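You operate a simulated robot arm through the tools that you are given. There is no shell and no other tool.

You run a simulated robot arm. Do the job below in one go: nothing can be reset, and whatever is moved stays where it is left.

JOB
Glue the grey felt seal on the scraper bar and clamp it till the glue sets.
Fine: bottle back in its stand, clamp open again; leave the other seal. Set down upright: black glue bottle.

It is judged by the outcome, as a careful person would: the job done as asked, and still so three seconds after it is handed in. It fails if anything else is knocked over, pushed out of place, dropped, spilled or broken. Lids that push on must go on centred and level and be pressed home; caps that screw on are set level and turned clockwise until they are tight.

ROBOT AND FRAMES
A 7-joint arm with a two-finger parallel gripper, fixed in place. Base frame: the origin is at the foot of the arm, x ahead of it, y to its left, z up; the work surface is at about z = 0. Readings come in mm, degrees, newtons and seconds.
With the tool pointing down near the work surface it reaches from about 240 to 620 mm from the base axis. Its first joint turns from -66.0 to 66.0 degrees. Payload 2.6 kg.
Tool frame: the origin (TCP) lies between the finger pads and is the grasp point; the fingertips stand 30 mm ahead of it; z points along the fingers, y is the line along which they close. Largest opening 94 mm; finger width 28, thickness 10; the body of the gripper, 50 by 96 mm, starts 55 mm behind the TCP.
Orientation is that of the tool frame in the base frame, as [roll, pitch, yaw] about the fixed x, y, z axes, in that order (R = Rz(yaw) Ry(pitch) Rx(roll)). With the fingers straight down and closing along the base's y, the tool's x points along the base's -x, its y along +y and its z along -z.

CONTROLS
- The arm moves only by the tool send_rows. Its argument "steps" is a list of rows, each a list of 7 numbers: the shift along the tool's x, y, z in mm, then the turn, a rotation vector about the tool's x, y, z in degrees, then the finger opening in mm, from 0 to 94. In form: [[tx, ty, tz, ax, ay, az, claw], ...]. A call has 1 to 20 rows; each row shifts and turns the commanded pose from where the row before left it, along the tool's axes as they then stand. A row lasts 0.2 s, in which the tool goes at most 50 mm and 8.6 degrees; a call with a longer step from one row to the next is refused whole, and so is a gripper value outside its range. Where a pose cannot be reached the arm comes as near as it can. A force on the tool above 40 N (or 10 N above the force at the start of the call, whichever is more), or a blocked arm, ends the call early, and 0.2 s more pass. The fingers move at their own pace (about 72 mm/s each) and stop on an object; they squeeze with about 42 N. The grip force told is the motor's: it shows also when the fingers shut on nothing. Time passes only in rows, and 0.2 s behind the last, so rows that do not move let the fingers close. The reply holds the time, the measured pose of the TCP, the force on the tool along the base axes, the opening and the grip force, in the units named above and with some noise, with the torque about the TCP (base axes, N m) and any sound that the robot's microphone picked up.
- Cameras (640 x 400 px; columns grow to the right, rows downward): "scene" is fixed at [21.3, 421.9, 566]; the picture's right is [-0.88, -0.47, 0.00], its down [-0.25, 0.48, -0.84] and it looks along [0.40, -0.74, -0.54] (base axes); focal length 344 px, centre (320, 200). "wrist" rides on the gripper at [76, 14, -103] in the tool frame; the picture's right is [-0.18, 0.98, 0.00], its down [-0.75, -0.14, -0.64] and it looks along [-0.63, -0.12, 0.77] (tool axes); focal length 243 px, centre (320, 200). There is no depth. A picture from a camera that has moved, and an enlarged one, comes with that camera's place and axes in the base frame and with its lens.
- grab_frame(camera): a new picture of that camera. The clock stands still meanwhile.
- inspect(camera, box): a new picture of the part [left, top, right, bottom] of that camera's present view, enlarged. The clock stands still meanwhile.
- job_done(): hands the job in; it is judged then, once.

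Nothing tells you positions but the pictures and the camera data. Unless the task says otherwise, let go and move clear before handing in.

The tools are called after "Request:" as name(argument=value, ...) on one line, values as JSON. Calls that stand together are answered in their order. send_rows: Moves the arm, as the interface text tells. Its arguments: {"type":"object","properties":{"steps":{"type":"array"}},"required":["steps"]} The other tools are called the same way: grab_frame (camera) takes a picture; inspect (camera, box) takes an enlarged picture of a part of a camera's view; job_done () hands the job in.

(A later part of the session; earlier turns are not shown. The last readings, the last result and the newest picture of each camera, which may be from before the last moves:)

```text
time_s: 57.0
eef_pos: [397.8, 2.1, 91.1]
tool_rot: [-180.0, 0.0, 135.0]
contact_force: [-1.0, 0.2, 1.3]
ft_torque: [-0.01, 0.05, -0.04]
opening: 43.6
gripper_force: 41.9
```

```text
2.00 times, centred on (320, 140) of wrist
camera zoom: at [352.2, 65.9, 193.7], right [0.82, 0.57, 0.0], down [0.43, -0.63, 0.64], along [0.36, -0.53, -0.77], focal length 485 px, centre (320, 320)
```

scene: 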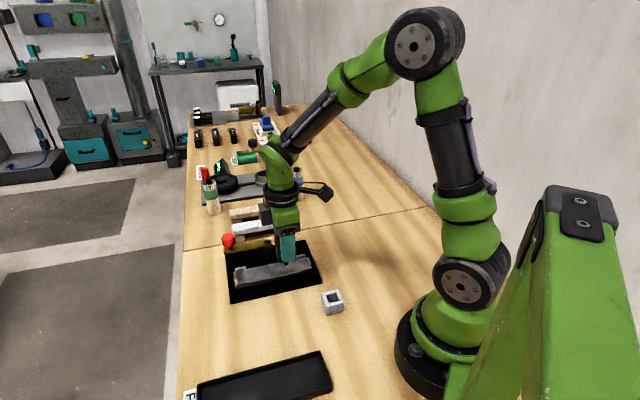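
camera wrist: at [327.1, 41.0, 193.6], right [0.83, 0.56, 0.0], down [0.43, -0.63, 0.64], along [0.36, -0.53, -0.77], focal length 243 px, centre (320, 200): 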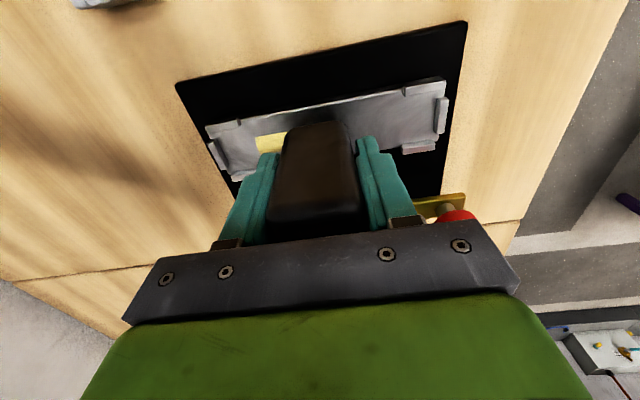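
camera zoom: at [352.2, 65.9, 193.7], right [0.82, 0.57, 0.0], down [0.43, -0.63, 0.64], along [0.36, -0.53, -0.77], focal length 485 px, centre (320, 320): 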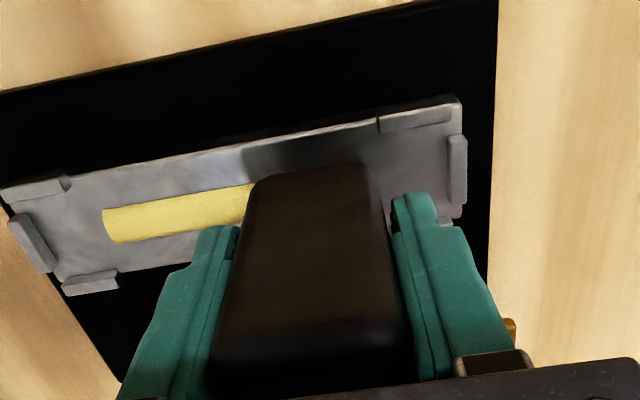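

The bead stopped at about e=275 when contact went light. I lower a little, step back a bit and continue with slightly firmer touch.

Request:
send_rows(steps=[[0, -3.5, 0, 0, 0, 0, 20], [0, -3.5, 0, 0, 0, 0, 20], [0, -3.5, 0, 0, 0, 0, 20], [0, 0, 0.4, 0, 0, 0, 20], [0, 0, 0, 0, 0, 0, 20]])

Request:
send_rows(steps=[[0, 3, 0, 0, 0, 0, 20], [0, 3, 0, 0, 0, 0, 20], [0, 3, 0, 0, 0, 0, 20], [0, 3, 0, 0, 0, 0, 20], [0, 3, 0, 0, 0, 0, 20]])

Request:
inspect(camera="scene", box=[230, 235, 320, 290])

```text
time_s: 58.2
eef_pos: [390.7, -5.4, 90.6]
tool_rot: [-180.0, 0.0, 135.0]
contact_force: [-3.1, 0.0, 6.3]
ft_torque: [0.03, 0.18, 0.03]
opening: 43.9
gripper_force: 42.5
```

```text
time_s: 59.4
eef_pos: [399.4, 4.8, 90.6]
tool_rot: [180.0, 0.1, 135.1]
contact_force: [-2.4, -2.7, 9.4]
ft_torque: [-0.18, 0.11, 0.04]
opening: 43.7
gripper_force: 41.7
```

```text
7.11 times, centred on (275, 262) of scene
camera zoom: at [21.3, 421.9, 566.0], right [-0.88, -0.47, 0.0], down [-0.25, 0.48, -0.84], along [0.4, -0.74, -0.54], focal length 2449 px, centre (640, -244)
```

zoom: 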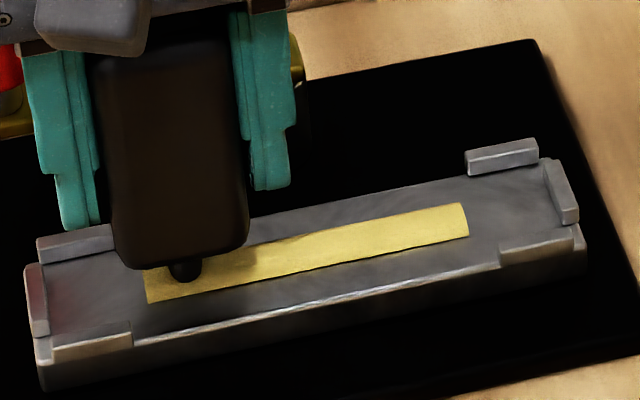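

Contact works: the bead fills in 25 mm sections and now covers about e=200 to 300. I continue to the far end section.

Request:
send_rows(steps=[[0, 3, 0, 0, 0, 0, 20], [0, 3, 0, 0, 0, 0, 20], [0, 3, 0, 0, 0, 0, 20], [0, 3, 0, 0, 0, 0, 20], [0, 3, 0, 0, 0, 0, 20], [0, 3, 0, 0, 0, 0, 20], [0, 3, 0, 0, 0, 0, 20], [0, 3, 0, 0, 0, 0, 20], [0, 3, 0, 0, 0, 0, 20]])

Request:
inspect(camera="scene", box=[220, 235, 310, 290])

```text
time_s: 61.4
eef_pos: [420.2, 25.1, 90.6]
tool_rot: [-179.9, 0.0, 134.9]
contact_force: [-3.9, -3.4, 10.8]
ft_torque: [-0.19, 0.21, 0.0]
opening: 43.6
gripper_force: 41.7
```

```text
7.11 times, centred on (265, 262) of scene
camera zoom: at [21.3, 421.9, 566.0], right [-0.88, -0.47, 0.0], down [-0.25, 0.48, -0.84], along [0.4, -0.74, -0.54], focal length 2449 px, centre (711, -244)
```

zoom: 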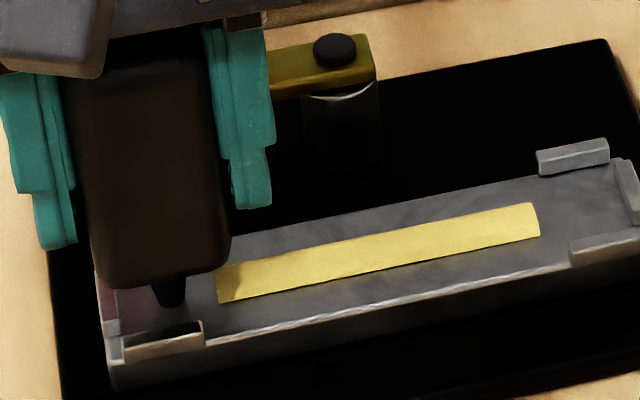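

The nozzle touched past e=300 without new bead, so the glue zone seems to be 200–300, symmetric about the bar middle. I dwell briefly here to be sure, then check the other end the same way.

Request:
send_rows(steps=[[0, -2, 0, 0, 0, 0, 20], [0, -2, 0, 0, 0, 0, 20], [0, -2, 0, 0, 0, 0, 20], [0, 0, 0, 0, 0, 0, 20]])

Request:
inspect(camera="scene", box=[220, 235, 310, 290])

Request:
send_rows(steps=[[0, 0, -8, 0, 0, 0, 39], [0, -40, 0, 0, 0, 0, 39], [0, -40, 0, 0, 0, 0, 39], [0, -37, 0, 0, 0, 0, 39], [0, 0, 7.6, 0, 0, 0, 20], [0, 0, 0, 0, 0, 0, 20]])

Request:
inspect(camera="scene", box=[240, 235, 330, 290])

```text
time_s: 62.4
eef_pos: [415.1, 21.5, 89.9]
tool_rot: [179.9, 0.0, 135.1]
contact_force: [1.7, 3.6, 11.8]
ft_torque: [0.25, -0.09, -0.01]
opening: 43.9
gripper_force: 42.2
```

```text
7.11 times, centred on (265, 262) of scene
camera zoom: at [21.3, 421.9, 566.0], right [-0.88, -0.47, 0.0], down [-0.25, 0.48, -0.84], along [0.4, -0.74, -0.54], focal length 2449 px, centre (711, -244)
```

zoom: 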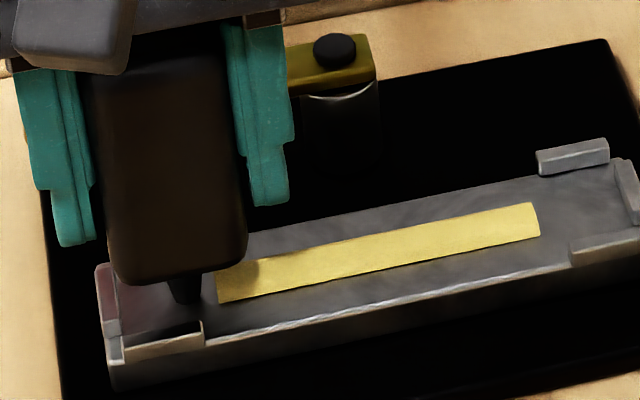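

```text
time_s: 63.8
eef_pos: [332.1, -62.6, 89.8]
tool_rot: [180.0, 0.0, 135.0]
contact_force: [-1.9, -1.1, 4.1]
ft_torque: [-0.04, 0.13, 0.02]
opening: 43.7
gripper_force: 41.9
```

```text
7.11 times, centred on (285, 262) of scene
camera zoom: at [21.3, 421.9, 566.0], right [-0.88, -0.47, 0.0], down [-0.25, 0.48, -0.84], along [0.4, -0.74, -0.54], focal length 2449 px, centre (569, -244)
```

zoom: 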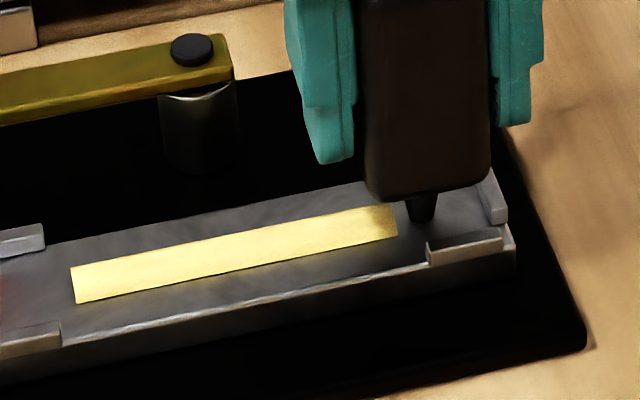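

Request:
send_rows(steps=[[0, -2, 0.2, 0, 0, 0, 20], [0, -2, 0, 0, 0, 0, 20], [0, 2, 0, 0, 0, 0, 20], [0, 2, 0, 0, 0, 0, 20], [0, 2, 0, 0, 0, 0, 20], [0, 2, 0, 0, 0, 0, 20], [0, 0, 0, 0, 0, 0, 20]])

Request:
inspect(camera="scene", box=[240, 235, 330, 290])

```text
time_s: 65.4
eef_pos: [334.1, -58.8, 90.0]
tool_rot: [-180.0, 0.0, 135.1]
contact_force: [-1.2, -3.0, 7.3]
ft_torque: [-0.21, 0.09, 0.01]
opening: 43.7
gripper_force: 42.2
```

```text
7.11 times, centred on (285, 262) of scene
camera zoom: at [21.3, 421.9, 566.0], right [-0.88, -0.47, 0.0], down [-0.25, 0.48, -0.84], along [0.4, -0.74, -0.54], focal length 2449 px, centre (569, -244)
```

zoom: 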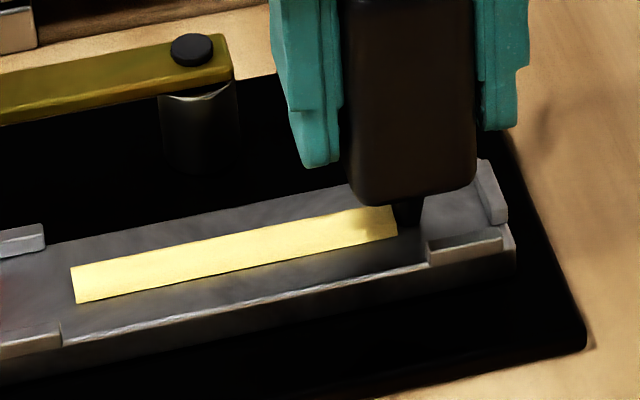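

Both ends are checked; the bead zone is complete. Now I carry the bottle back over its stand with a firm grip.

Request:
send_rows(steps=[[0, 0, -20, 0, 0, 0, 40], [0, 0, -30, 0, 0, 0, 40], [0, 0, -30, 0, 0, 0, 40], [37, -15, 0, 0, 0, 0, 40], [37, -15, 0, 0, 0, 0, 40], [38, -15, 0, 0, 0, 0, 40], [0, 0, 30, 0, 0, 0, 40], [0, 0, 30, 0, 0, 0, 40], [0, 0, 18, 0, 0, 0, 40], [0, 0, 0, 0, 0, 0, 40]])

Request:
inspect(camera="scene", box=[300, 240, 370, 320])

Request:
grab_frame(camera="wrist")

```text
time_s: 67.6
eef_pos: [223.0, -11.1, 91.4]
tool_rot: [-180.0, -0.1, 135.0]
contact_force: [-0.2, 0.3, -1.3]
ft_torque: [0.02, 0.0, -0.04]
opening: 43.5
gripper_force: 41.9
```

```text
5.00 times, centred on (335, 280) of scene
camera zoom: at [21.3, 421.9, 566.0], right [-0.88, -0.47, 0.0], down [-0.25, 0.48, -0.84], along [0.4, -0.74, -0.54], focal length 1722 px, centre (245, -200)
```

zoom: 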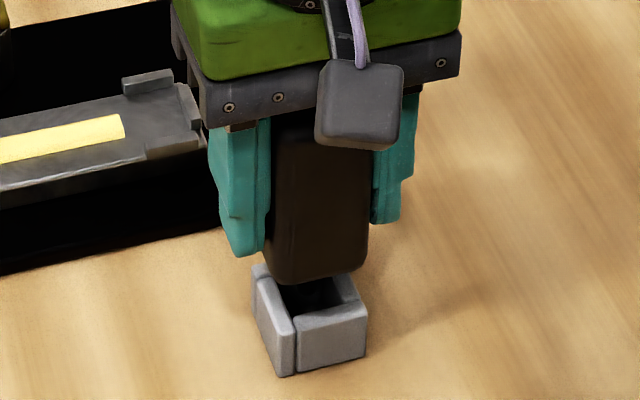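

```text
taken
camera wrist: at [178.4, 51.9, 195.0], right [0.82, 0.57, 0.0], down [0.43, -0.63, 0.64], along [0.36, -0.53, -0.77], focal length 243 px, centre (320, 200)
```

wrist: 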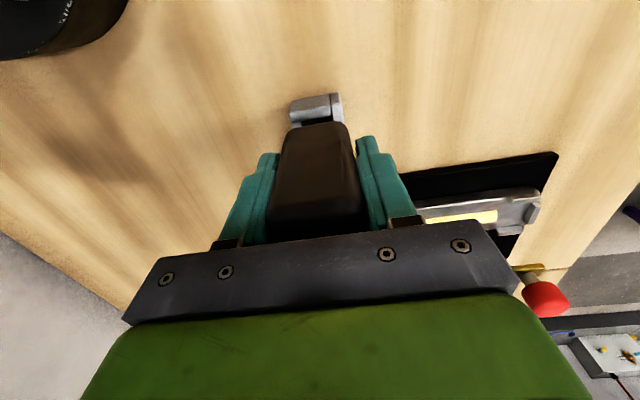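

Request:
send_rows(steps=[[0, 0, 10, 0, 0, 0, 40], [0, 0, 7, 0, 0, 0, 40], [0, 0, 2, 0, 0, 0, 40], [0, 0, 0, 0, 0, 0, 40]])

Request:
send_rows(steps=[[0, 0, 0.8, 0, 0, 0, 40], [0, 0, 0, 0, 0, 0, 40]])

Request:
send_rows(steps=[[0, 0, 0.6, 0, 0, 0, 40], [0, 0, 0, 0, 0, 0, 40]])

Request:
inspect(camera="scene", box=[300, 240, 370, 320])

```text
time_s: 68.6
eef_pos: [224.0, -10.4, 72.3]
tool_rot: [179.9, 0.0, 135.0]
contact_force: [0.3, -0.7, -1.2]
ft_torque: [0.02, 0.0, 0.02]
opening: 43.6
gripper_force: 41.7
```

```text
time_s: 69.2
eef_pos: [223.8, -12.4, 72.0]
tool_rot: [-180.0, 0.0, 135.1]
contact_force: [0.3, -0.3, -1.8]
ft_torque: [-0.04, 0.0, -0.04]
opening: 43.9
gripper_force: 41.8
```

```text
time_s: 69.8
eef_pos: [223.7, -10.5, 71.1]
tool_rot: [-179.9, 0.0, 135.0]
contact_force: [0.0, -0.7, -0.7]
ft_torque: [0.0, -0.05, -0.02]
opening: 44.0
gripper_force: 42.3
```

```text
5.00 times, centred on (335, 280) of scene
camera zoom: at [21.3, 421.9, 566.0], right [-0.88, -0.47, 0.0], down [-0.25, 0.48, -0.84], along [0.4, -0.74, -0.54], focal length 1722 px, centre (245, -200)
```

zoom: 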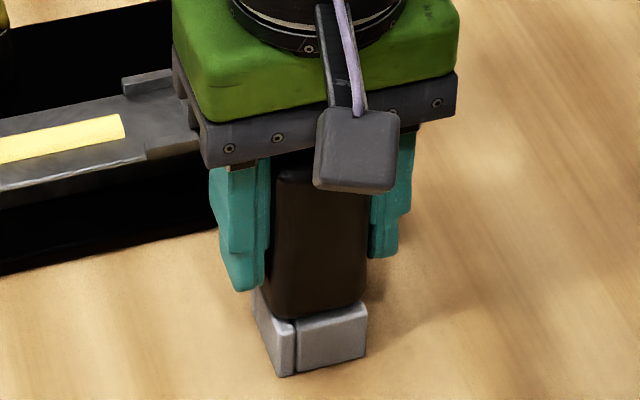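

Request:
send_rows(steps=[[0, 0, 0.6, 0, 0, 0, 40], [0, 0, 0, 0, 0, 0, 40]])

Request:
send_rows(steps=[[0, 0, 0.5, 0, 0, 0, 40], [0, 0, 0, 0, 0, 0, 40]])

```text
time_s: 70.4
eef_pos: [222.3, -11.2, 70.8]
tool_rot: [-179.9, 0.0, 135.0]
contact_force: [-2.3, -0.8, 5.9]
ft_torque: [0.13, 0.16, 0.02]
opening: 43.6
gripper_force: 42.0
```

```text
time_s: 71.0
eef_pos: [225.1, -10.9, 70.3]
tool_rot: [-180.0, -0.1, 135.0]
contact_force: [-9.9, -1.2, 31.8]
ft_torque: [0.44, 0.58, 0.09]
opening: 43.9
gripper_force: 42.2
```

The bottle touches the stand. I back off a hair and release so it settles flat.

Request:
send_rows(steps=[[0, 0, -0.6, 0, 0, 0, 40], [0, 0, 0, 0, 0, 0, 43], [0, 0, 0, 0, 0, 0, 44], [0, 0, 0, 0, 0, 0, 46], [0, 0, 0, 0, 0, 0, 56], [0, 0, 0, 0, 0, 0, 70], [0, 0, 0, 0, 0, 0, 76]])

Request:
inspect(camera="scene", box=[300, 240, 370, 320])

Request:
grab_frame(camera="wrist")

```text
time_s: 72.6
eef_pos: [224.0, -12.2, 70.9]
tool_rot: [180.0, 0.0, 135.0]
contact_force: [0.3, 0.4, -1.2]
ft_torque: [0.02, 0.0, 0.01]
opening: 76.1
gripper_force: 0.2
```

```text
5.00 times, centred on (335, 280) of scene
camera zoom: at [21.3, 421.9, 566.0], right [-0.88, -0.47, 0.0], down [-0.25, 0.48, -0.84], along [0.4, -0.74, -0.54], focal length 1722 px, centre (245, -200)
```

zoom: 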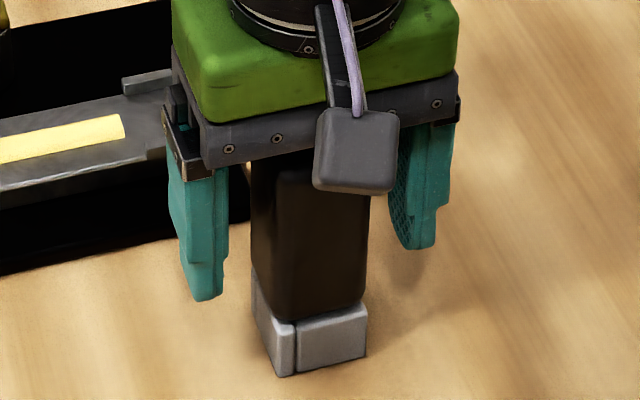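

```text
taken
camera wrist: at [179.0, 51.2, 174.6], right [0.82, 0.57, 0.0], down [0.43, -0.63, 0.64], along [0.36, -0.53, -0.77], focal length 243 px, centre (320, 200)
```

wrist: 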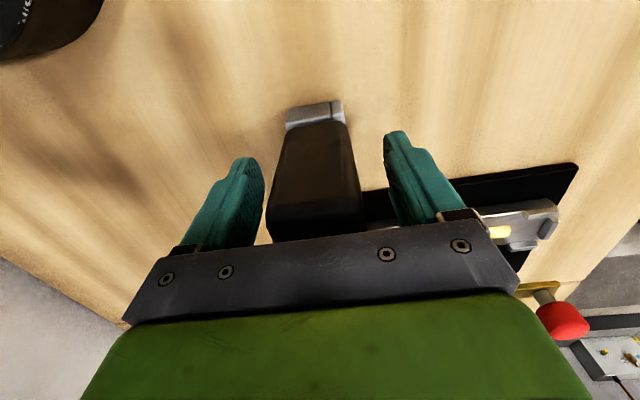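

The bottle is back upright in its stand. I rise, turn the tool back and move over the grey seal for a look.

Request:
send_rows(steps=[[0, 0, -20, 0, 0, 0, 80], [0, 0, -40, 0, 0, 0, 80], [0, 0, -40, 0, 0, 0, 80], [0, 0, -40, 0, 0, 0, 80], [0, 0, 0, 0, 0, -8.5, 80], [0, 0, 0, 0, 0, -8.5, 80], [0, 0, 0, 0, 0, -8.5, 80], [0, 0, 0, 0, 0, -8.5, 80], [0, 0, 0, 0, 0, -8.5, 80], [0, 0, 0, 0, 0, -8.5, 80], [0, 0, 0, 0, 0, -8.5, 80], [0, 0, 0, 0, 0, -8.5, 80], [0, 0, 0, 0, 0, -8.5, 80], [0, 0, 0, 0, 0, -8.5, 80], [0, 0, 0, 0, 0, -5, 80]])

Request:
send_rows(steps=[[-14.7, -40, 0, 0, 0, 0, 80], [-14.7, -40, 0, 0, 0, 0, 80], [-14.7, -40, 0, 0, 0, 0, 80], [-14.7, -40, 0, 0, 0, 0, 80], [-14.7, -40, 0, 0, 0, 0, 80], [-14.7, -40, 0, 0, 0, 0, 80], [-14.7, -40, 0, 0, 0, 0, 80], [0, 0, 0, 0, 0, 0, 80]])

Request:
grab_frame(camera="wrist")

Request:
grab_frame(camera="scene")

```text
time_s: 75.8
eef_pos: [224.6, -12.4, 211.9]
tool_rot: [-180.0, 0.0, -134.8]
contact_force: [-0.1, -0.8, 0.6]
ft_torque: [-0.02, 0.04, 0.0]
opening: 79.9
gripper_force: 0.1
```

```text
time_s: 77.6
eef_pos: [493.8, -138.8, 209.3]
tool_rot: [-180.0, 0.0, -135.0]
contact_force: [0.5, 0.3, -1.2]
ft_torque: [0.0, -0.02, 0.02]
opening: 79.8
gripper_force: 0.0
```

```text
taken
camera wrist: at [429.2, -182.2, 313.8], right [-0.57, 0.82, 0.0], down [0.63, 0.43, 0.64], along [0.53, 0.36, -0.77], focal length 243 px, centre (320, 200)
```

wrist: 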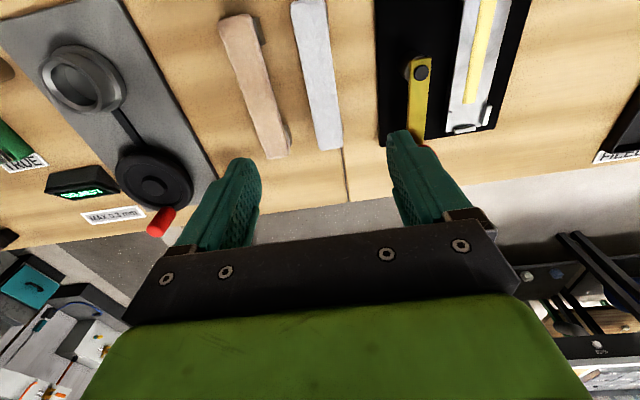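

```text
taken
```

scene: 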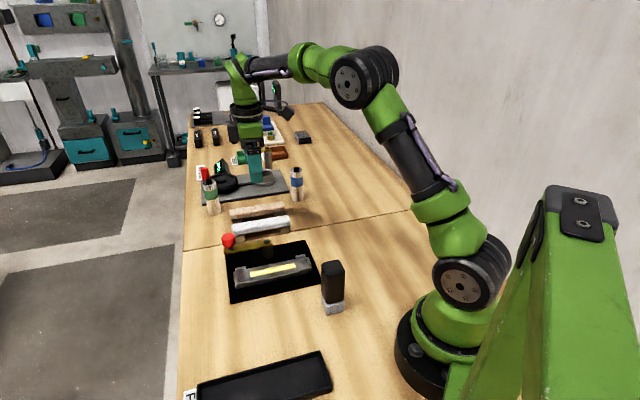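

The grey seal lies under the gripper, almost exactly along 45°. I shift back a little to see both its ends.

Request:
send_rows(steps=[[35, 0, 0, 0, 0, 0, 80], [0, 0, 0, 0, 0, 0, 80]])

Request:
inspect(camera="wrist", box=[220, 0, 420, 200])

Request:
inspect(camera="scene", box=[220, 195, 300, 245])

```text
time_s: 78.2
eef_pos: [469.9, -163.3, 211.5]
tool_rot: [180.0, 0.0, -134.9]
contact_force: [0.8, -0.5, -0.6]
ft_torque: [-0.02, -0.05, 0.01]
opening: 80.0
gripper_force: 0.1
```

```text
2.00 times, centred on (320, 100) of wrist
camera zoom: at [404.4, -207.2, 313.7], right [-0.57, 0.82, 0.0], down [0.63, 0.43, 0.64], along [0.53, 0.36, -0.77], focal length 485 px, centre (320, 400)
```

zoom: 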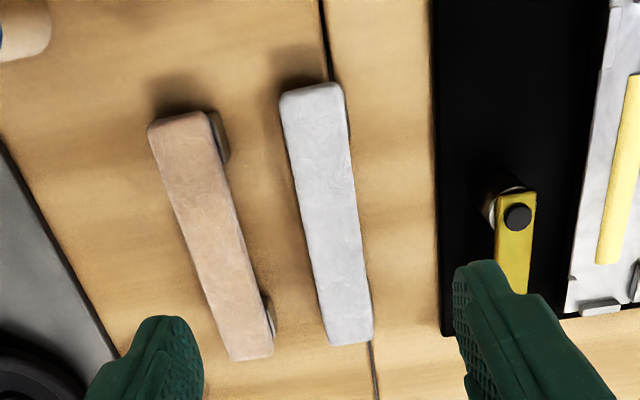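

```text
8.00 times, centred on (260, 220) of scene
camera zoom: at [21.3, 421.9, 566.0], right [-0.88, -0.47, 0.0], down [-0.25, 0.48, -0.84], along [0.4, -0.74, -0.54], focal length 2755 px, centre (800, 40)
```

zoom: 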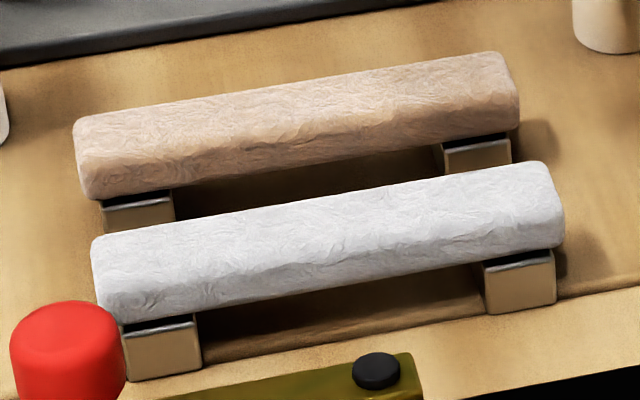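

Both ends are visible: seal about 146 × 30 mm, its centre ~31 mm forward and 2 mm to the side of the TCP, top near z≈38, resting on two blocks. I go above its middle and descend part-way.

Request:
send_rows(steps=[[-31.4, 2.3, 0, 0, 0, 0, 60], [0, 0, 40, 0, 0, 0, 60], [0, 0, 40, 0, 0, 0, 60], [0, 0, 35, 0, 0, 0, 60], [0, 0, 0, 0, 0, 0, 60]])

Request:
grab_frame(camera="wrist")

Request:
inspect(camera="scene", box=[210, 160, 310, 250])

```text
time_s: 79.4
eef_pos: [490.2, -138.5, 96.9]
tool_rot: [-179.8, 0.0, -135.0]
contact_force: [-0.6, 1.1, -0.2]
ft_torque: [0.02, -0.02, -0.03]
opening: 59.9
gripper_force: 0.1
```

```text
taken
camera wrist: at [425.1, -182.8, 199.2], right [-0.57, 0.82, 0.0], down [0.63, 0.43, 0.64], along [0.53, 0.36, -0.77], focal length 243 px, centre (320, 200)
```

wrist: 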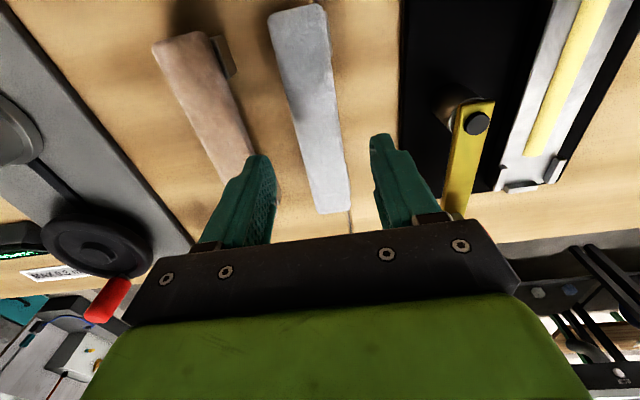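

```text
4.44 times, centred on (260, 205) of scene
camera zoom: at [21.3, 421.9, 566.0], right [-0.88, -0.47, 0.0], down [-0.25, 0.48, -0.84], along [0.4, -0.74, -0.54], focal length 1531 px, centre (587, 178)
```

zoom: 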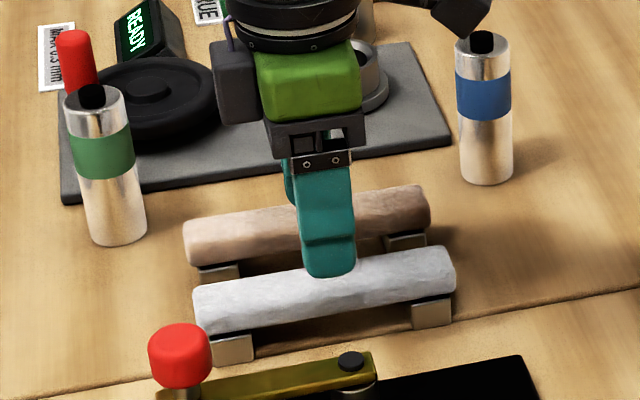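

Request:
inspect(camera="wrist", box=[240, 0, 400, 110])

Request:
inspect(camera="wrist", box=[240, 110, 400, 220])

```text
3.64 times, centred on (320, 55) of wrist
camera zoom: at [425.1, -182.8, 199.2], right [-0.57, 0.82, 0.0], down [0.63, 0.43, 0.64], along [0.53, 0.36, -0.77], focal length 882 px, centre (320, 727)
```

zoom: 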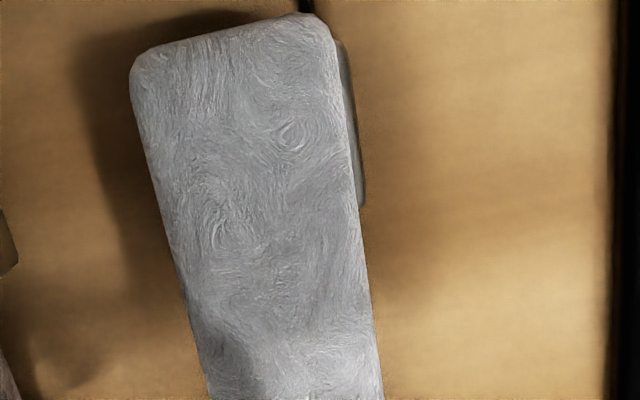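

```text
3.64 times, centred on (320, 165) of wrist
camera zoom: at [425.1, -182.8, 199.2], right [-0.57, 0.82, 0.0], down [0.63, 0.43, 0.64], along [0.53, 0.36, -0.77], focal length 882 px, centre (320, 327)
```

zoom: 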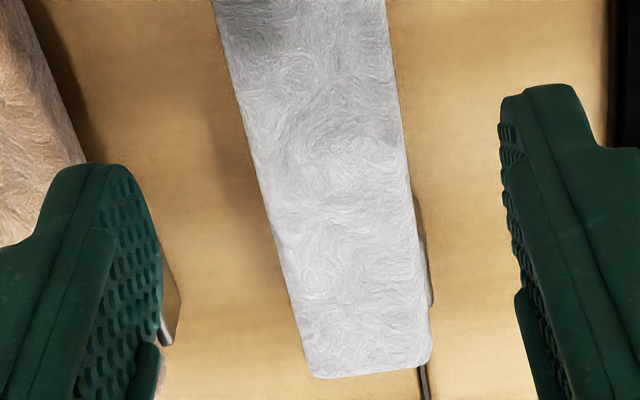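

The seal is centred and aligned with the gripper within about 0.5 mm. I descend to grip with fingertips just above its underside and close.

Request:
send_rows(steps=[[0, 0, 25, 0, 0, 0, 60], [0, 0, 15, 0, 0, 0, 60], [0, 0, 4.5, 0, 0, 0, 60], [0, 0, 0, 0, 0, 0, 50], [0, 0, 0, 0, 0, 0, 40], [0, 0, 0, 0, 0, 0, 34], [0, 0, 0, 0, 0, 0, 30], [0, 0, 0, 0, 0, 0, 28], [0, 0, 0, 0, 0, 0, 28]])

Request:
inspect(camera="scene", box=[210, 175, 310, 250])

Request:
grab_frame(camera="wrist")

```text
time_s: 81.4
eef_pos: [489.3, -137.2, 51.0]
tool_rot: [-180.0, 0.0, -134.9]
contact_force: [1.3, 0.2, 0.4]
ft_torque: [-0.01, 0.01, 0.03]
opening: 30.6
gripper_force: 41.9
```

```text
5.33 times, centred on (260, 212) of scene
camera zoom: at [21.3, 421.9, 566.0], right [-0.88, -0.47, 0.0], down [-0.25, 0.48, -0.84], along [0.4, -0.74, -0.54], focal length 1837 px, centre (640, 133)
```

zoom: 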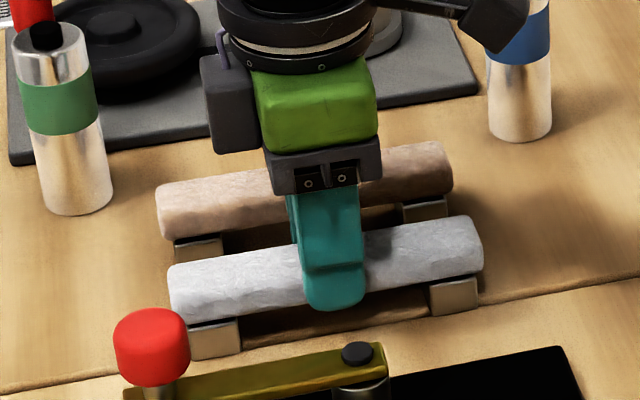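

```text
taken
camera wrist: at [425.1, -182.4, 155.5], right [-0.57, 0.82, 0.0], down [0.63, 0.43, 0.64], along [0.53, 0.36, -0.77], focal length 243 px, centre (320, 200)
```

wrist: 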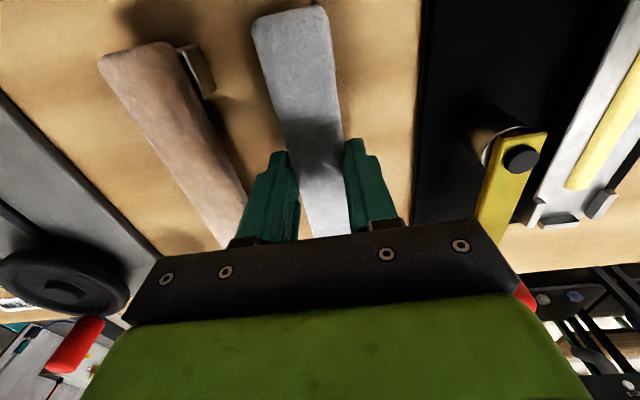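

The seal is gripped at 30.6 mm width. I lift it well above the clamp and carry it over the bar.

Request:
send_rows(steps=[[0, 0, -5, 0, 0, 0, 27], [0, 0, -25, 0, 0, 0, 27], [0, 0, -35, 0, 0, 0, 27], [0, 0, -35, 0, 0, 0, 27], [0, 0, 0, 0, 0, 0, 27]])

Request:
inspect(camera="scene", box=[210, 150, 310, 250])

Request:
grab_frame(camera="wrist")

```text
time_s: 82.6
eef_pos: [489.6, -137.3, 152.7]
tool_rot: [180.0, -0.1, -135.0]
contact_force: [-0.4, 0.3, -0.8]
ft_torque: [-0.02, 0.0, 0.0]
opening: 30.6
gripper_force: 41.8
```

```text
4.00 times, centred on (260, 200) of scene
camera zoom: at [21.3, 421.9, 566.0], right [-0.88, -0.47, 0.0], down [-0.25, 0.48, -0.84], along [0.4, -0.74, -0.54], focal length 1378 px, centre (560, 200)
```

zoom: 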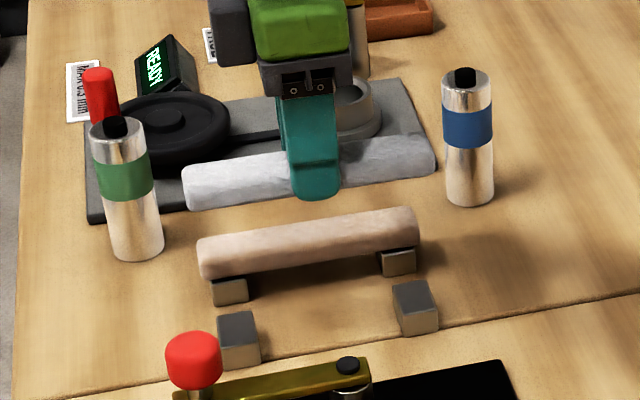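

```text
taken
camera wrist: at [425.2, -182.3, 255.1], right [-0.57, 0.82, 0.0], down [0.63, 0.43, 0.64], along [0.53, 0.36, -0.77], focal length 243 px, centre (320, 200)
```

wrist: 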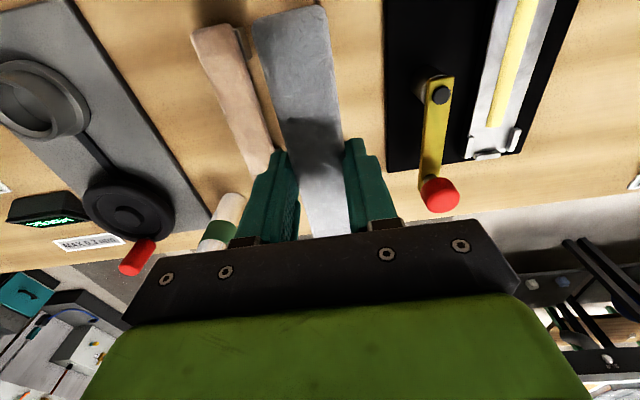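

The seal hangs level. I move it across to above the bar.

Request:
send_rows(steps=[[0, 41.5, 0, 0, 0, 0, 27], [0, 41.5, 0, 0, 0, 0, 27], [0, 41.5, 0, 0, 0, 0, 27], [0, 41.5, 0, 0, 0, 0, 27], [0, 0, 20, 0, 0, 0, 27], [0, 0, 20, 0, 0, 0, 27], [0, 0, 0, 0, 0, 0, 27]])

Request:
inspect(camera="scene", box=[215, 210, 335, 300])

Request:
grab_frame(camera="wrist")

Request:
inspect(camera="wrist", box=[230, 0, 410, 120])

Request:
inspect(camera="wrist", box=[230, 110, 410, 230])

```text
time_s: 84.2
eef_pos: [374.2, -20.5, 112.0]
tool_rot: [-180.0, 0.0, -134.9]
contact_force: [0.5, -0.7, 0.0]
ft_torque: [0.0, -0.01, -0.04]
opening: 30.6
gripper_force: 42.4
```

```text
4.44 times, centred on (275, 255) of scene
camera zoom: at [21.3, 421.9, 566.0], right [-0.88, -0.47, 0.0], down [-0.25, 0.48, -0.84], along [0.4, -0.74, -0.54], focal length 1531 px, centre (520, -44)
```

zoom: 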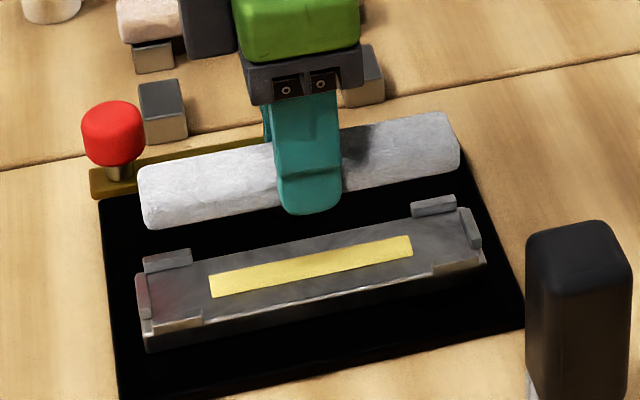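

```text
taken
camera wrist: at [308.5, -65.6, 215.1], right [-0.57, 0.82, 0.0], down [0.63, 0.43, 0.64], along [0.53, 0.36, -0.77], focal length 243 px, centre (320, 200)
```

wrist: 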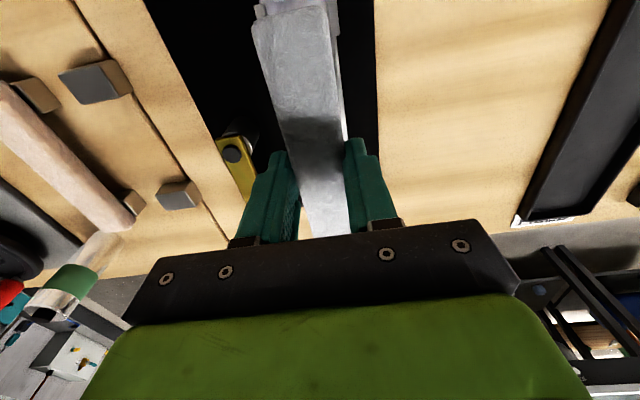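

```text
3.33 times, centred on (320, 60) of wrist
camera zoom: at [308.5, -65.6, 215.1], right [-0.57, 0.82, 0.0], down [0.63, 0.43, 0.64], along [0.53, 0.36, -0.77], focal length 809 px, centre (320, 667)
```

zoom: 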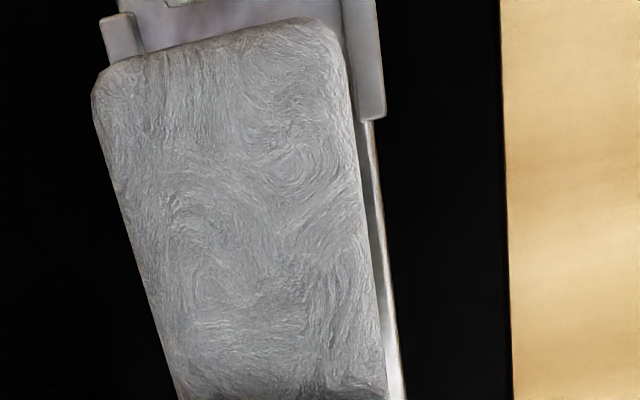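

```text
3.33 times, centred on (320, 170) of wrist
camera zoom: at [308.5, -65.6, 215.1], right [-0.57, 0.82, 0.0], down [0.63, 0.43, 0.64], along [0.53, 0.36, -0.77], focal length 809 px, centre (320, 300)
```

zoom: 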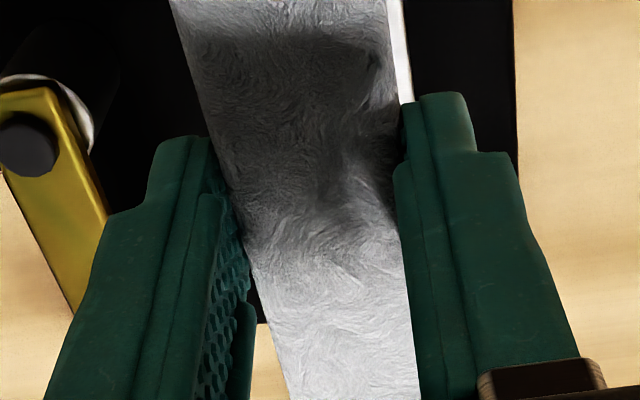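

The seal hangs centred over the seat (slot about 35 mm wide versus 31 mm seal). I apply a tiny correction and lower to just above the guides.

Request:
send_rows(steps=[[-1.5, -0.4, 20, 0, 0, 0, 27], [0, 0, 15, 0, 0, 0, 27], [0, 0, 7, 0, 0, 0, 27], [0, 0, 0, 0, 0, 0, 27]])

Request:
inspect(camera="scene", box=[220, 225, 330, 295])

Request:
inspect(camera="wrist", box=[230, 0, 410, 120])

```text
time_s: 85.2
eef_pos: [375.1, -19.0, 69.3]
tool_rot: [180.0, 0.1, -135.0]
contact_force: [0.4, -0.3, -0.1]
ft_torque: [0.0, -0.01, 0.01]
opening: 30.8
gripper_force: 41.9
```

```text
5.71 times, centred on (275, 260) of scene
camera zoom: at [21.3, 421.9, 566.0], right [-0.88, -0.47, 0.0], down [-0.25, 0.48, -0.84], along [0.4, -0.74, -0.54], focal length 1968 px, centre (577, -143)
```

zoom: 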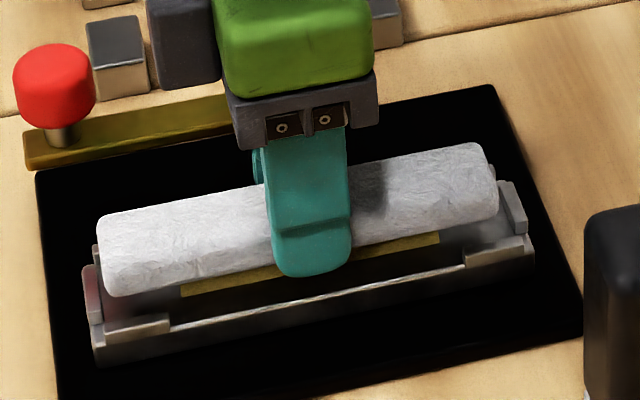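

```text
3.33 times, centred on (320, 60) of wrist
camera zoom: at [309.7, -64.5, 172.8], right [-0.57, 0.82, 0.0], down [0.63, 0.43, 0.64], along [0.53, 0.36, -0.77], focal length 809 px, centre (320, 667)
```

zoom: 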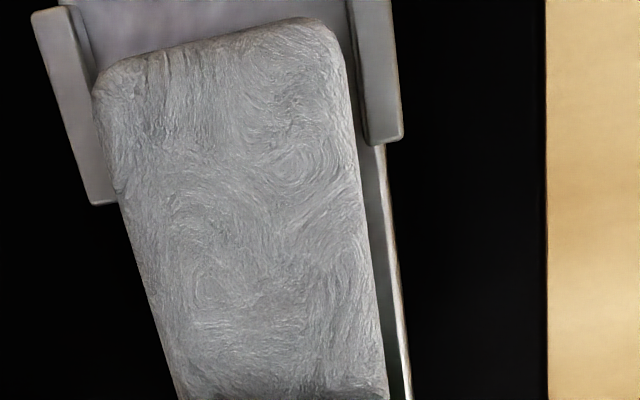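

Request:
inspect(camera="scene", box=[230, 255, 262, 295])

Request:
inspect(camera="scene", box=[290, 240, 322, 280])

```text
10.00 times, centred on (246, 275) of scene
camera zoom: at [21.3, 421.9, 566.0], right [-0.88, -0.47, 0.0], down [-0.25, 0.48, -0.84], along [0.4, -0.74, -0.54], focal length 3444 px, centre (1060, -550)
```

zoom: 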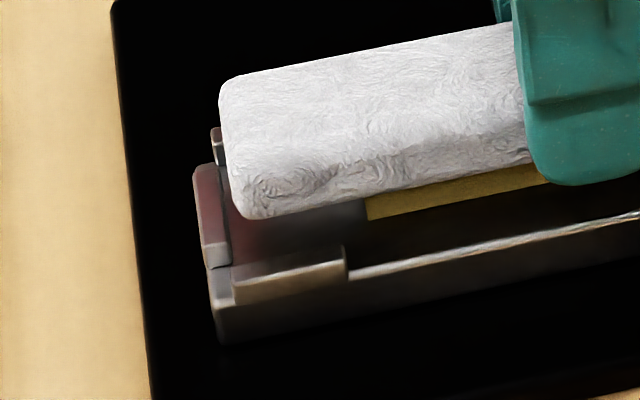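

```text
10.00 times, centred on (306, 260) of scene
camera zoom: at [21.3, 421.9, 566.0], right [-0.88, -0.47, 0.0], down [-0.25, 0.48, -0.84], along [0.4, -0.74, -0.54], focal length 3444 px, centre (460, -400)
```

zoom: 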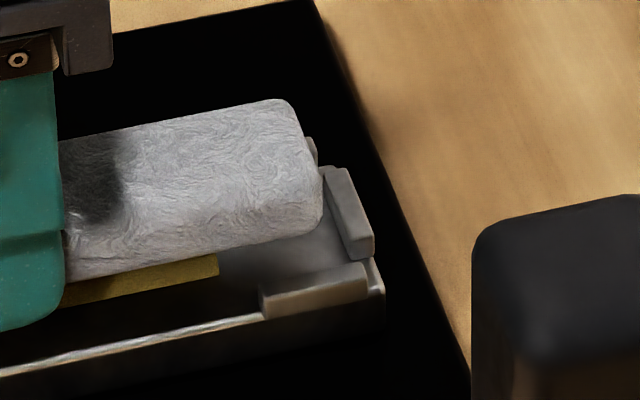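

The seal sits about 2 mm too far to the far end; I correct that and lower in fine steps until it touches the bar.

Request:
send_rows(steps=[[1.7, 0, 0, 0, 0, 0, 27], [0, 0, 6, 0, 0, 0, 27], [0, 0, 3, 0, 0, 0, 27], [0, 0, 0, 0, 0, 0, 27]])

Request:
send_rows(steps=[[0, 0, 1.5, 0, 0, 0, 27], [0, 0, 0, 0, 0, 0, 27]])

Request:
inspect(camera="scene", box=[220, 225, 330, 295])

```text
time_s: 86.2
eef_pos: [373.7, -22.8, 60.3]
tool_rot: [-180.0, 0.1, -134.9]
contact_force: [0.2, -0.1, -0.2]
ft_torque: [0.01, 0.02, -0.01]
opening: 30.7
gripper_force: 42.4
```

```text
time_s: 86.8
eef_pos: [374.2, -20.7, 59.1]
tool_rot: [180.0, 0.0, -135.0]
contact_force: [0.5, -0.9, -0.5]
ft_torque: [0.01, 0.0, 0.0]
opening: 30.7
gripper_force: 42.1
```

```text
5.71 times, centred on (275, 260) of scene
camera zoom: at [21.3, 421.9, 566.0], right [-0.88, -0.47, 0.0], down [-0.25, 0.48, -0.84], along [0.4, -0.74, -0.54], focal length 1968 px, centre (577, -143)
```

zoom: 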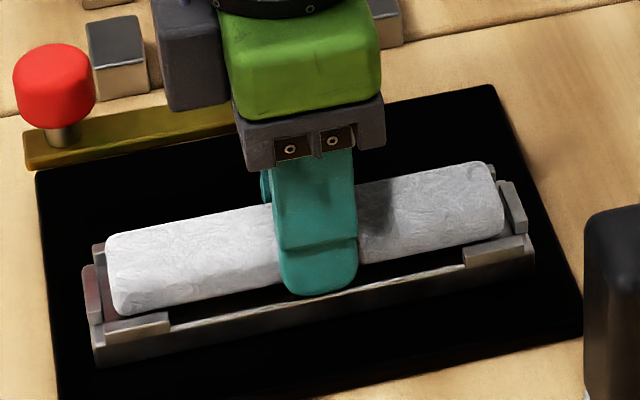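

Request:
send_rows(steps=[[0, 0, 1, 0, 0, 0, 27], [0, 0, 0, 0, 0, 0, 27]])

Request:
send_rows(steps=[[0, 0, 1, 0, 0, 0, 27], [0, 0, 0, 0, 0, 0, 27]])

Request:
send_rows(steps=[[0, 0, 1, 0, 0, 0, 27], [0, 0, 0, 0, 0, 0, 27]])

Request:
inspect(camera="scene", box=[225, 235, 325, 295])

```text
time_s: 87.4
eef_pos: [373.3, -20.5, 57.7]
tool_rot: [-180.0, 0.0, -135.0]
contact_force: [0.1, -0.1, -0.9]
ft_torque: [-0.03, 0.01, -0.01]
opening: 30.5
gripper_force: 41.8
```

```text
time_s: 88.0
eef_pos: [372.9, -21.0, 57.6]
tool_rot: [-179.9, 0.0, -135.1]
contact_force: [-0.1, -0.2, 0.1]
ft_torque: [0.0, 0.02, -0.02]
opening: 30.7
gripper_force: 41.9
```

```text
time_s: 88.6
eef_pos: [373.3, -21.2, 57.0]
tool_rot: [-179.9, -0.1, -135.0]
contact_force: [0.9, 0.2, -1.4]
ft_torque: [0.0, -0.01, -0.01]
opening: 30.6
gripper_force: 42.1
```

```text
6.40 times, centred on (275, 265) of scene
camera zoom: at [21.3, 421.9, 566.0], right [-0.88, -0.47, 0.0], down [-0.25, 0.48, -0.84], along [0.4, -0.74, -0.54], focal length 2204 px, centre (608, -216)
```

zoom: 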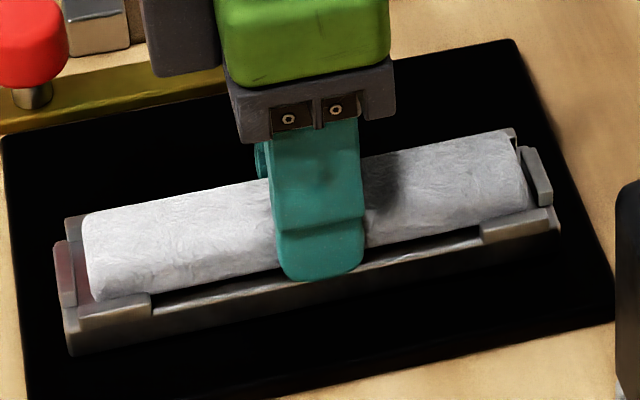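

Request:
send_rows(steps=[[0, 0, 0.8, 0, 0, 0, 27], [0, 0, 0, 0, 0, 0, 27]])

Request:
send_rows(steps=[[0, 0, 0.8, 0, 0, 0, 27], [0, 0, 0, 0, 0, 0, 27]])

Request:
send_rows(steps=[[0, 0, 0.8, 0, 0, 0, 27], [0, 0, 0, 0, 0, 0, 27]])

```text
time_s: 89.2
eef_pos: [373.1, -20.6, 55.8]
tool_rot: [180.0, -0.1, -135.0]
contact_force: [-2.8, -0.4, 9.9]
ft_torque: [-0.07, 0.13, -0.03]
opening: 30.7
gripper_force: 41.8
```

```text
time_s: 89.8
eef_pos: [373.0, -20.5, 57.1]
tool_rot: [-180.0, 0.1, -134.9]
contact_force: [-11.3, -1.4, 33.7]
ft_torque: [-0.11, 0.5, 0.0]
opening: 30.7
gripper_force: 42.1
```

```text
time_s: 90.2
eef_pos: [372.8, -22.1, 55.7]
tool_rot: [-179.9, 0.1, -135.1]
contact_force: [-2.1, 0.9, 5.9]
ft_torque: [-0.05, 0.13, 0.0]
opening: 30.8
gripper_force: 42.3
stopped in row 1: the force on the tool passed its limit at 49 N (the readings are from after the stop); the commanded pose is now the measured one
```

The seal is down on the bar (a brief firm press stopped the move). I look, then release gently.

Request:
inspect(camera="scene", box=[225, 235, 325, 295])

Request:
send_rows(steps=[[0, 0, 0, 0, 0, 0, 30], [0, 0, 0, 0, 0, 0, 32], [0, 0, 0, 0, 0, 0, 36], [0, 0, 0, 0, 0, 0, 46], [0, 0, 0, 0, 0, 0, 50], [0, 0, 0, 0, 0, 0, 50]])

Request:
inspect(camera="scene", box=[225, 235, 325, 295])

```text
6.40 times, centred on (275, 265) of scene
camera zoom: at [21.3, 421.9, 566.0], right [-0.88, -0.47, 0.0], down [-0.25, 0.48, -0.84], along [0.4, -0.74, -0.54], focal length 2204 px, centre (608, -216)
```

zoom: 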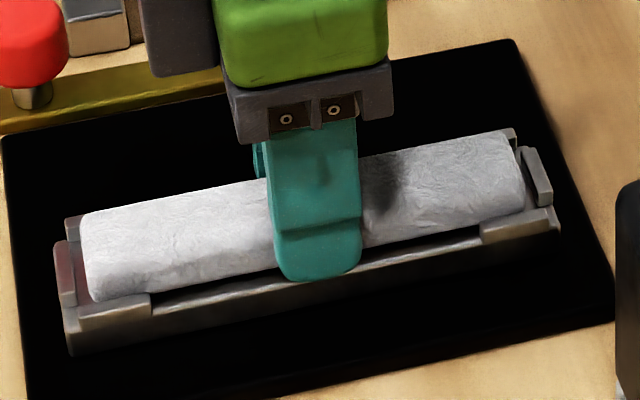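

```text
time_s: 91.6
eef_pos: [374.1, -21.7, 54.4]
tool_rot: [-179.9, 0.0, -135.0]
contact_force: [-0.6, 0.9, -0.2]
ft_torque: [0.0, -0.02, -0.04]
opening: 49.9
gripper_force: 0.1
```

```text
6.40 times, centred on (275, 265) of scene
camera zoom: at [21.3, 421.9, 566.0], right [-0.88, -0.47, 0.0], down [-0.25, 0.48, -0.84], along [0.4, -0.74, -0.54], focal length 2204 px, centre (608, -216)
```

zoom: 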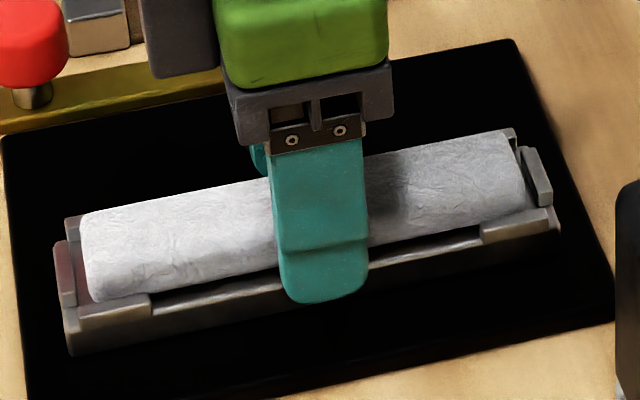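

The seal lies between the guides. I raise the gripper clear and look at the seal and the clamp lever.

Request:
send_rows(steps=[[0, 0, -10, 0, 0, 0, 52], [0, 0, -30, 0, 0, 0, 60], [0, 0, -40, 0, 0, 0, 60], [0, 0, -40, 0, 0, 0, 60], [0, 0, -30, 0, 0, 0, 60], [0, 0, 0, 0, 0, 0, 60]])

Request:
grab_frame(camera="wrist")

Request:
inspect(camera="scene", box=[215, 215, 335, 300])

Request:
inspect(camera="scene", box=[215, 225, 285, 265])

```text
time_s: 93.0
eef_pos: [373.4, -20.6, 203.9]
tool_rot: [-179.9, 0.1, -135.0]
contact_force: [0.7, 0.0, 0.2]
ft_torque: [0.01, 0.0, 0.01]
opening: 60.0
gripper_force: 0.1
```

```text
taken
camera wrist: at [307.5, -65.4, 307.9], right [-0.56, 0.83, 0.0], down [0.63, 0.43, 0.64], along [0.53, 0.36, -0.77], focal length 243 px, centre (320, 200)
```

wrist: 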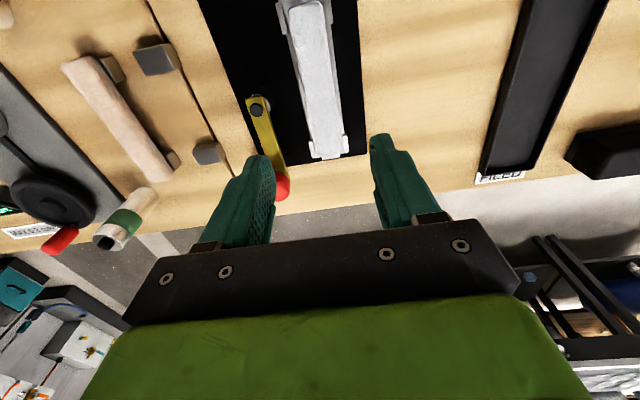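

```text
4.71 times, centred on (275, 258) of scene
camera zoom: at [21.3, 421.9, 566.0], right [-0.88, -0.47, 0.0], down [-0.25, 0.48, -0.84], along [0.4, -0.74, -0.54], focal length 1621 px, centre (532, -71)
```

zoom: 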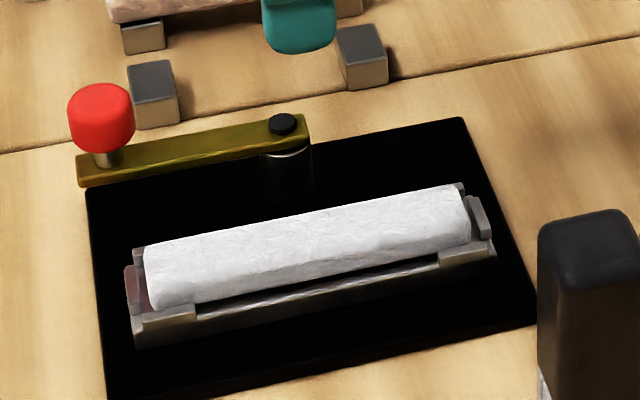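

```text
9.14 times, centred on (250, 245) of scene
camera zoom: at [21.3, 421.9, 566.0], right [-0.88, -0.47, 0.0], down [-0.25, 0.48, -0.84], along [0.4, -0.74, -0.54], focal length 3149 px, centre (960, -211)
```

zoom: 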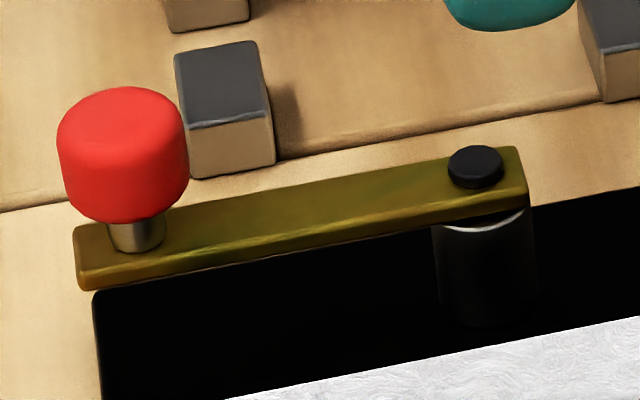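

The seal lies well in its seat. Now the clamp: a lever on a post with a red knob; I measure lever and knob heights with a closer wrist view.

Request:
inspect(camera="wrist", box=[225, 80, 345, 210])

Request:
inspect(camera="wrist", box=[250, 0, 380, 170])

```text
3.08 times, centred on (285, 145) of wrist
camera zoom: at [307.5, -65.4, 307.9], right [-0.56, 0.83, 0.0], down [0.63, 0.43, 0.64], along [0.53, 0.36, -0.77], focal length 746 px, centre (428, 369)
```

zoom: 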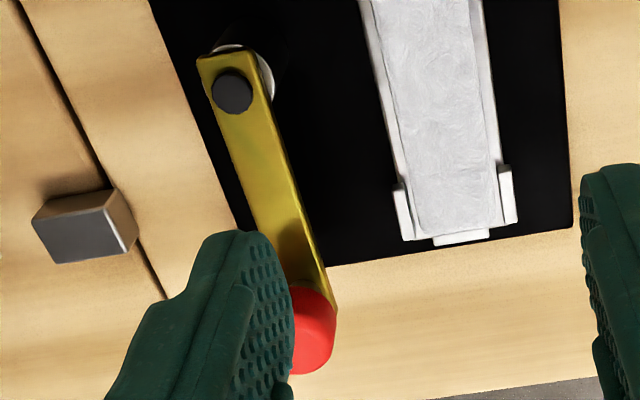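

```text
2.35 times, centred on (315, 85) of wrist
camera zoom: at [307.5, -65.4, 307.9], right [-0.56, 0.83, 0.0], down [0.63, 0.43, 0.64], along [0.53, 0.36, -0.77], focal length 571 px, centre (332, 471)
```

zoom: 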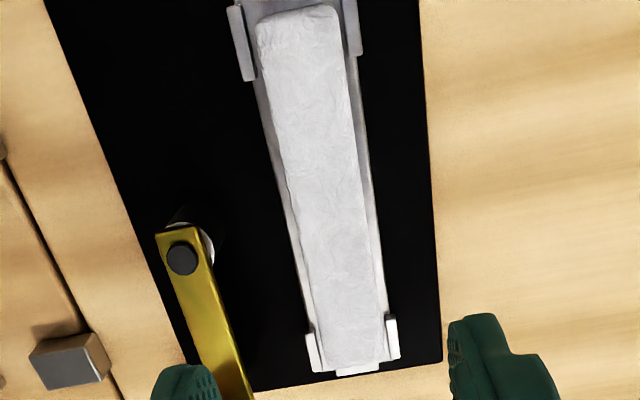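

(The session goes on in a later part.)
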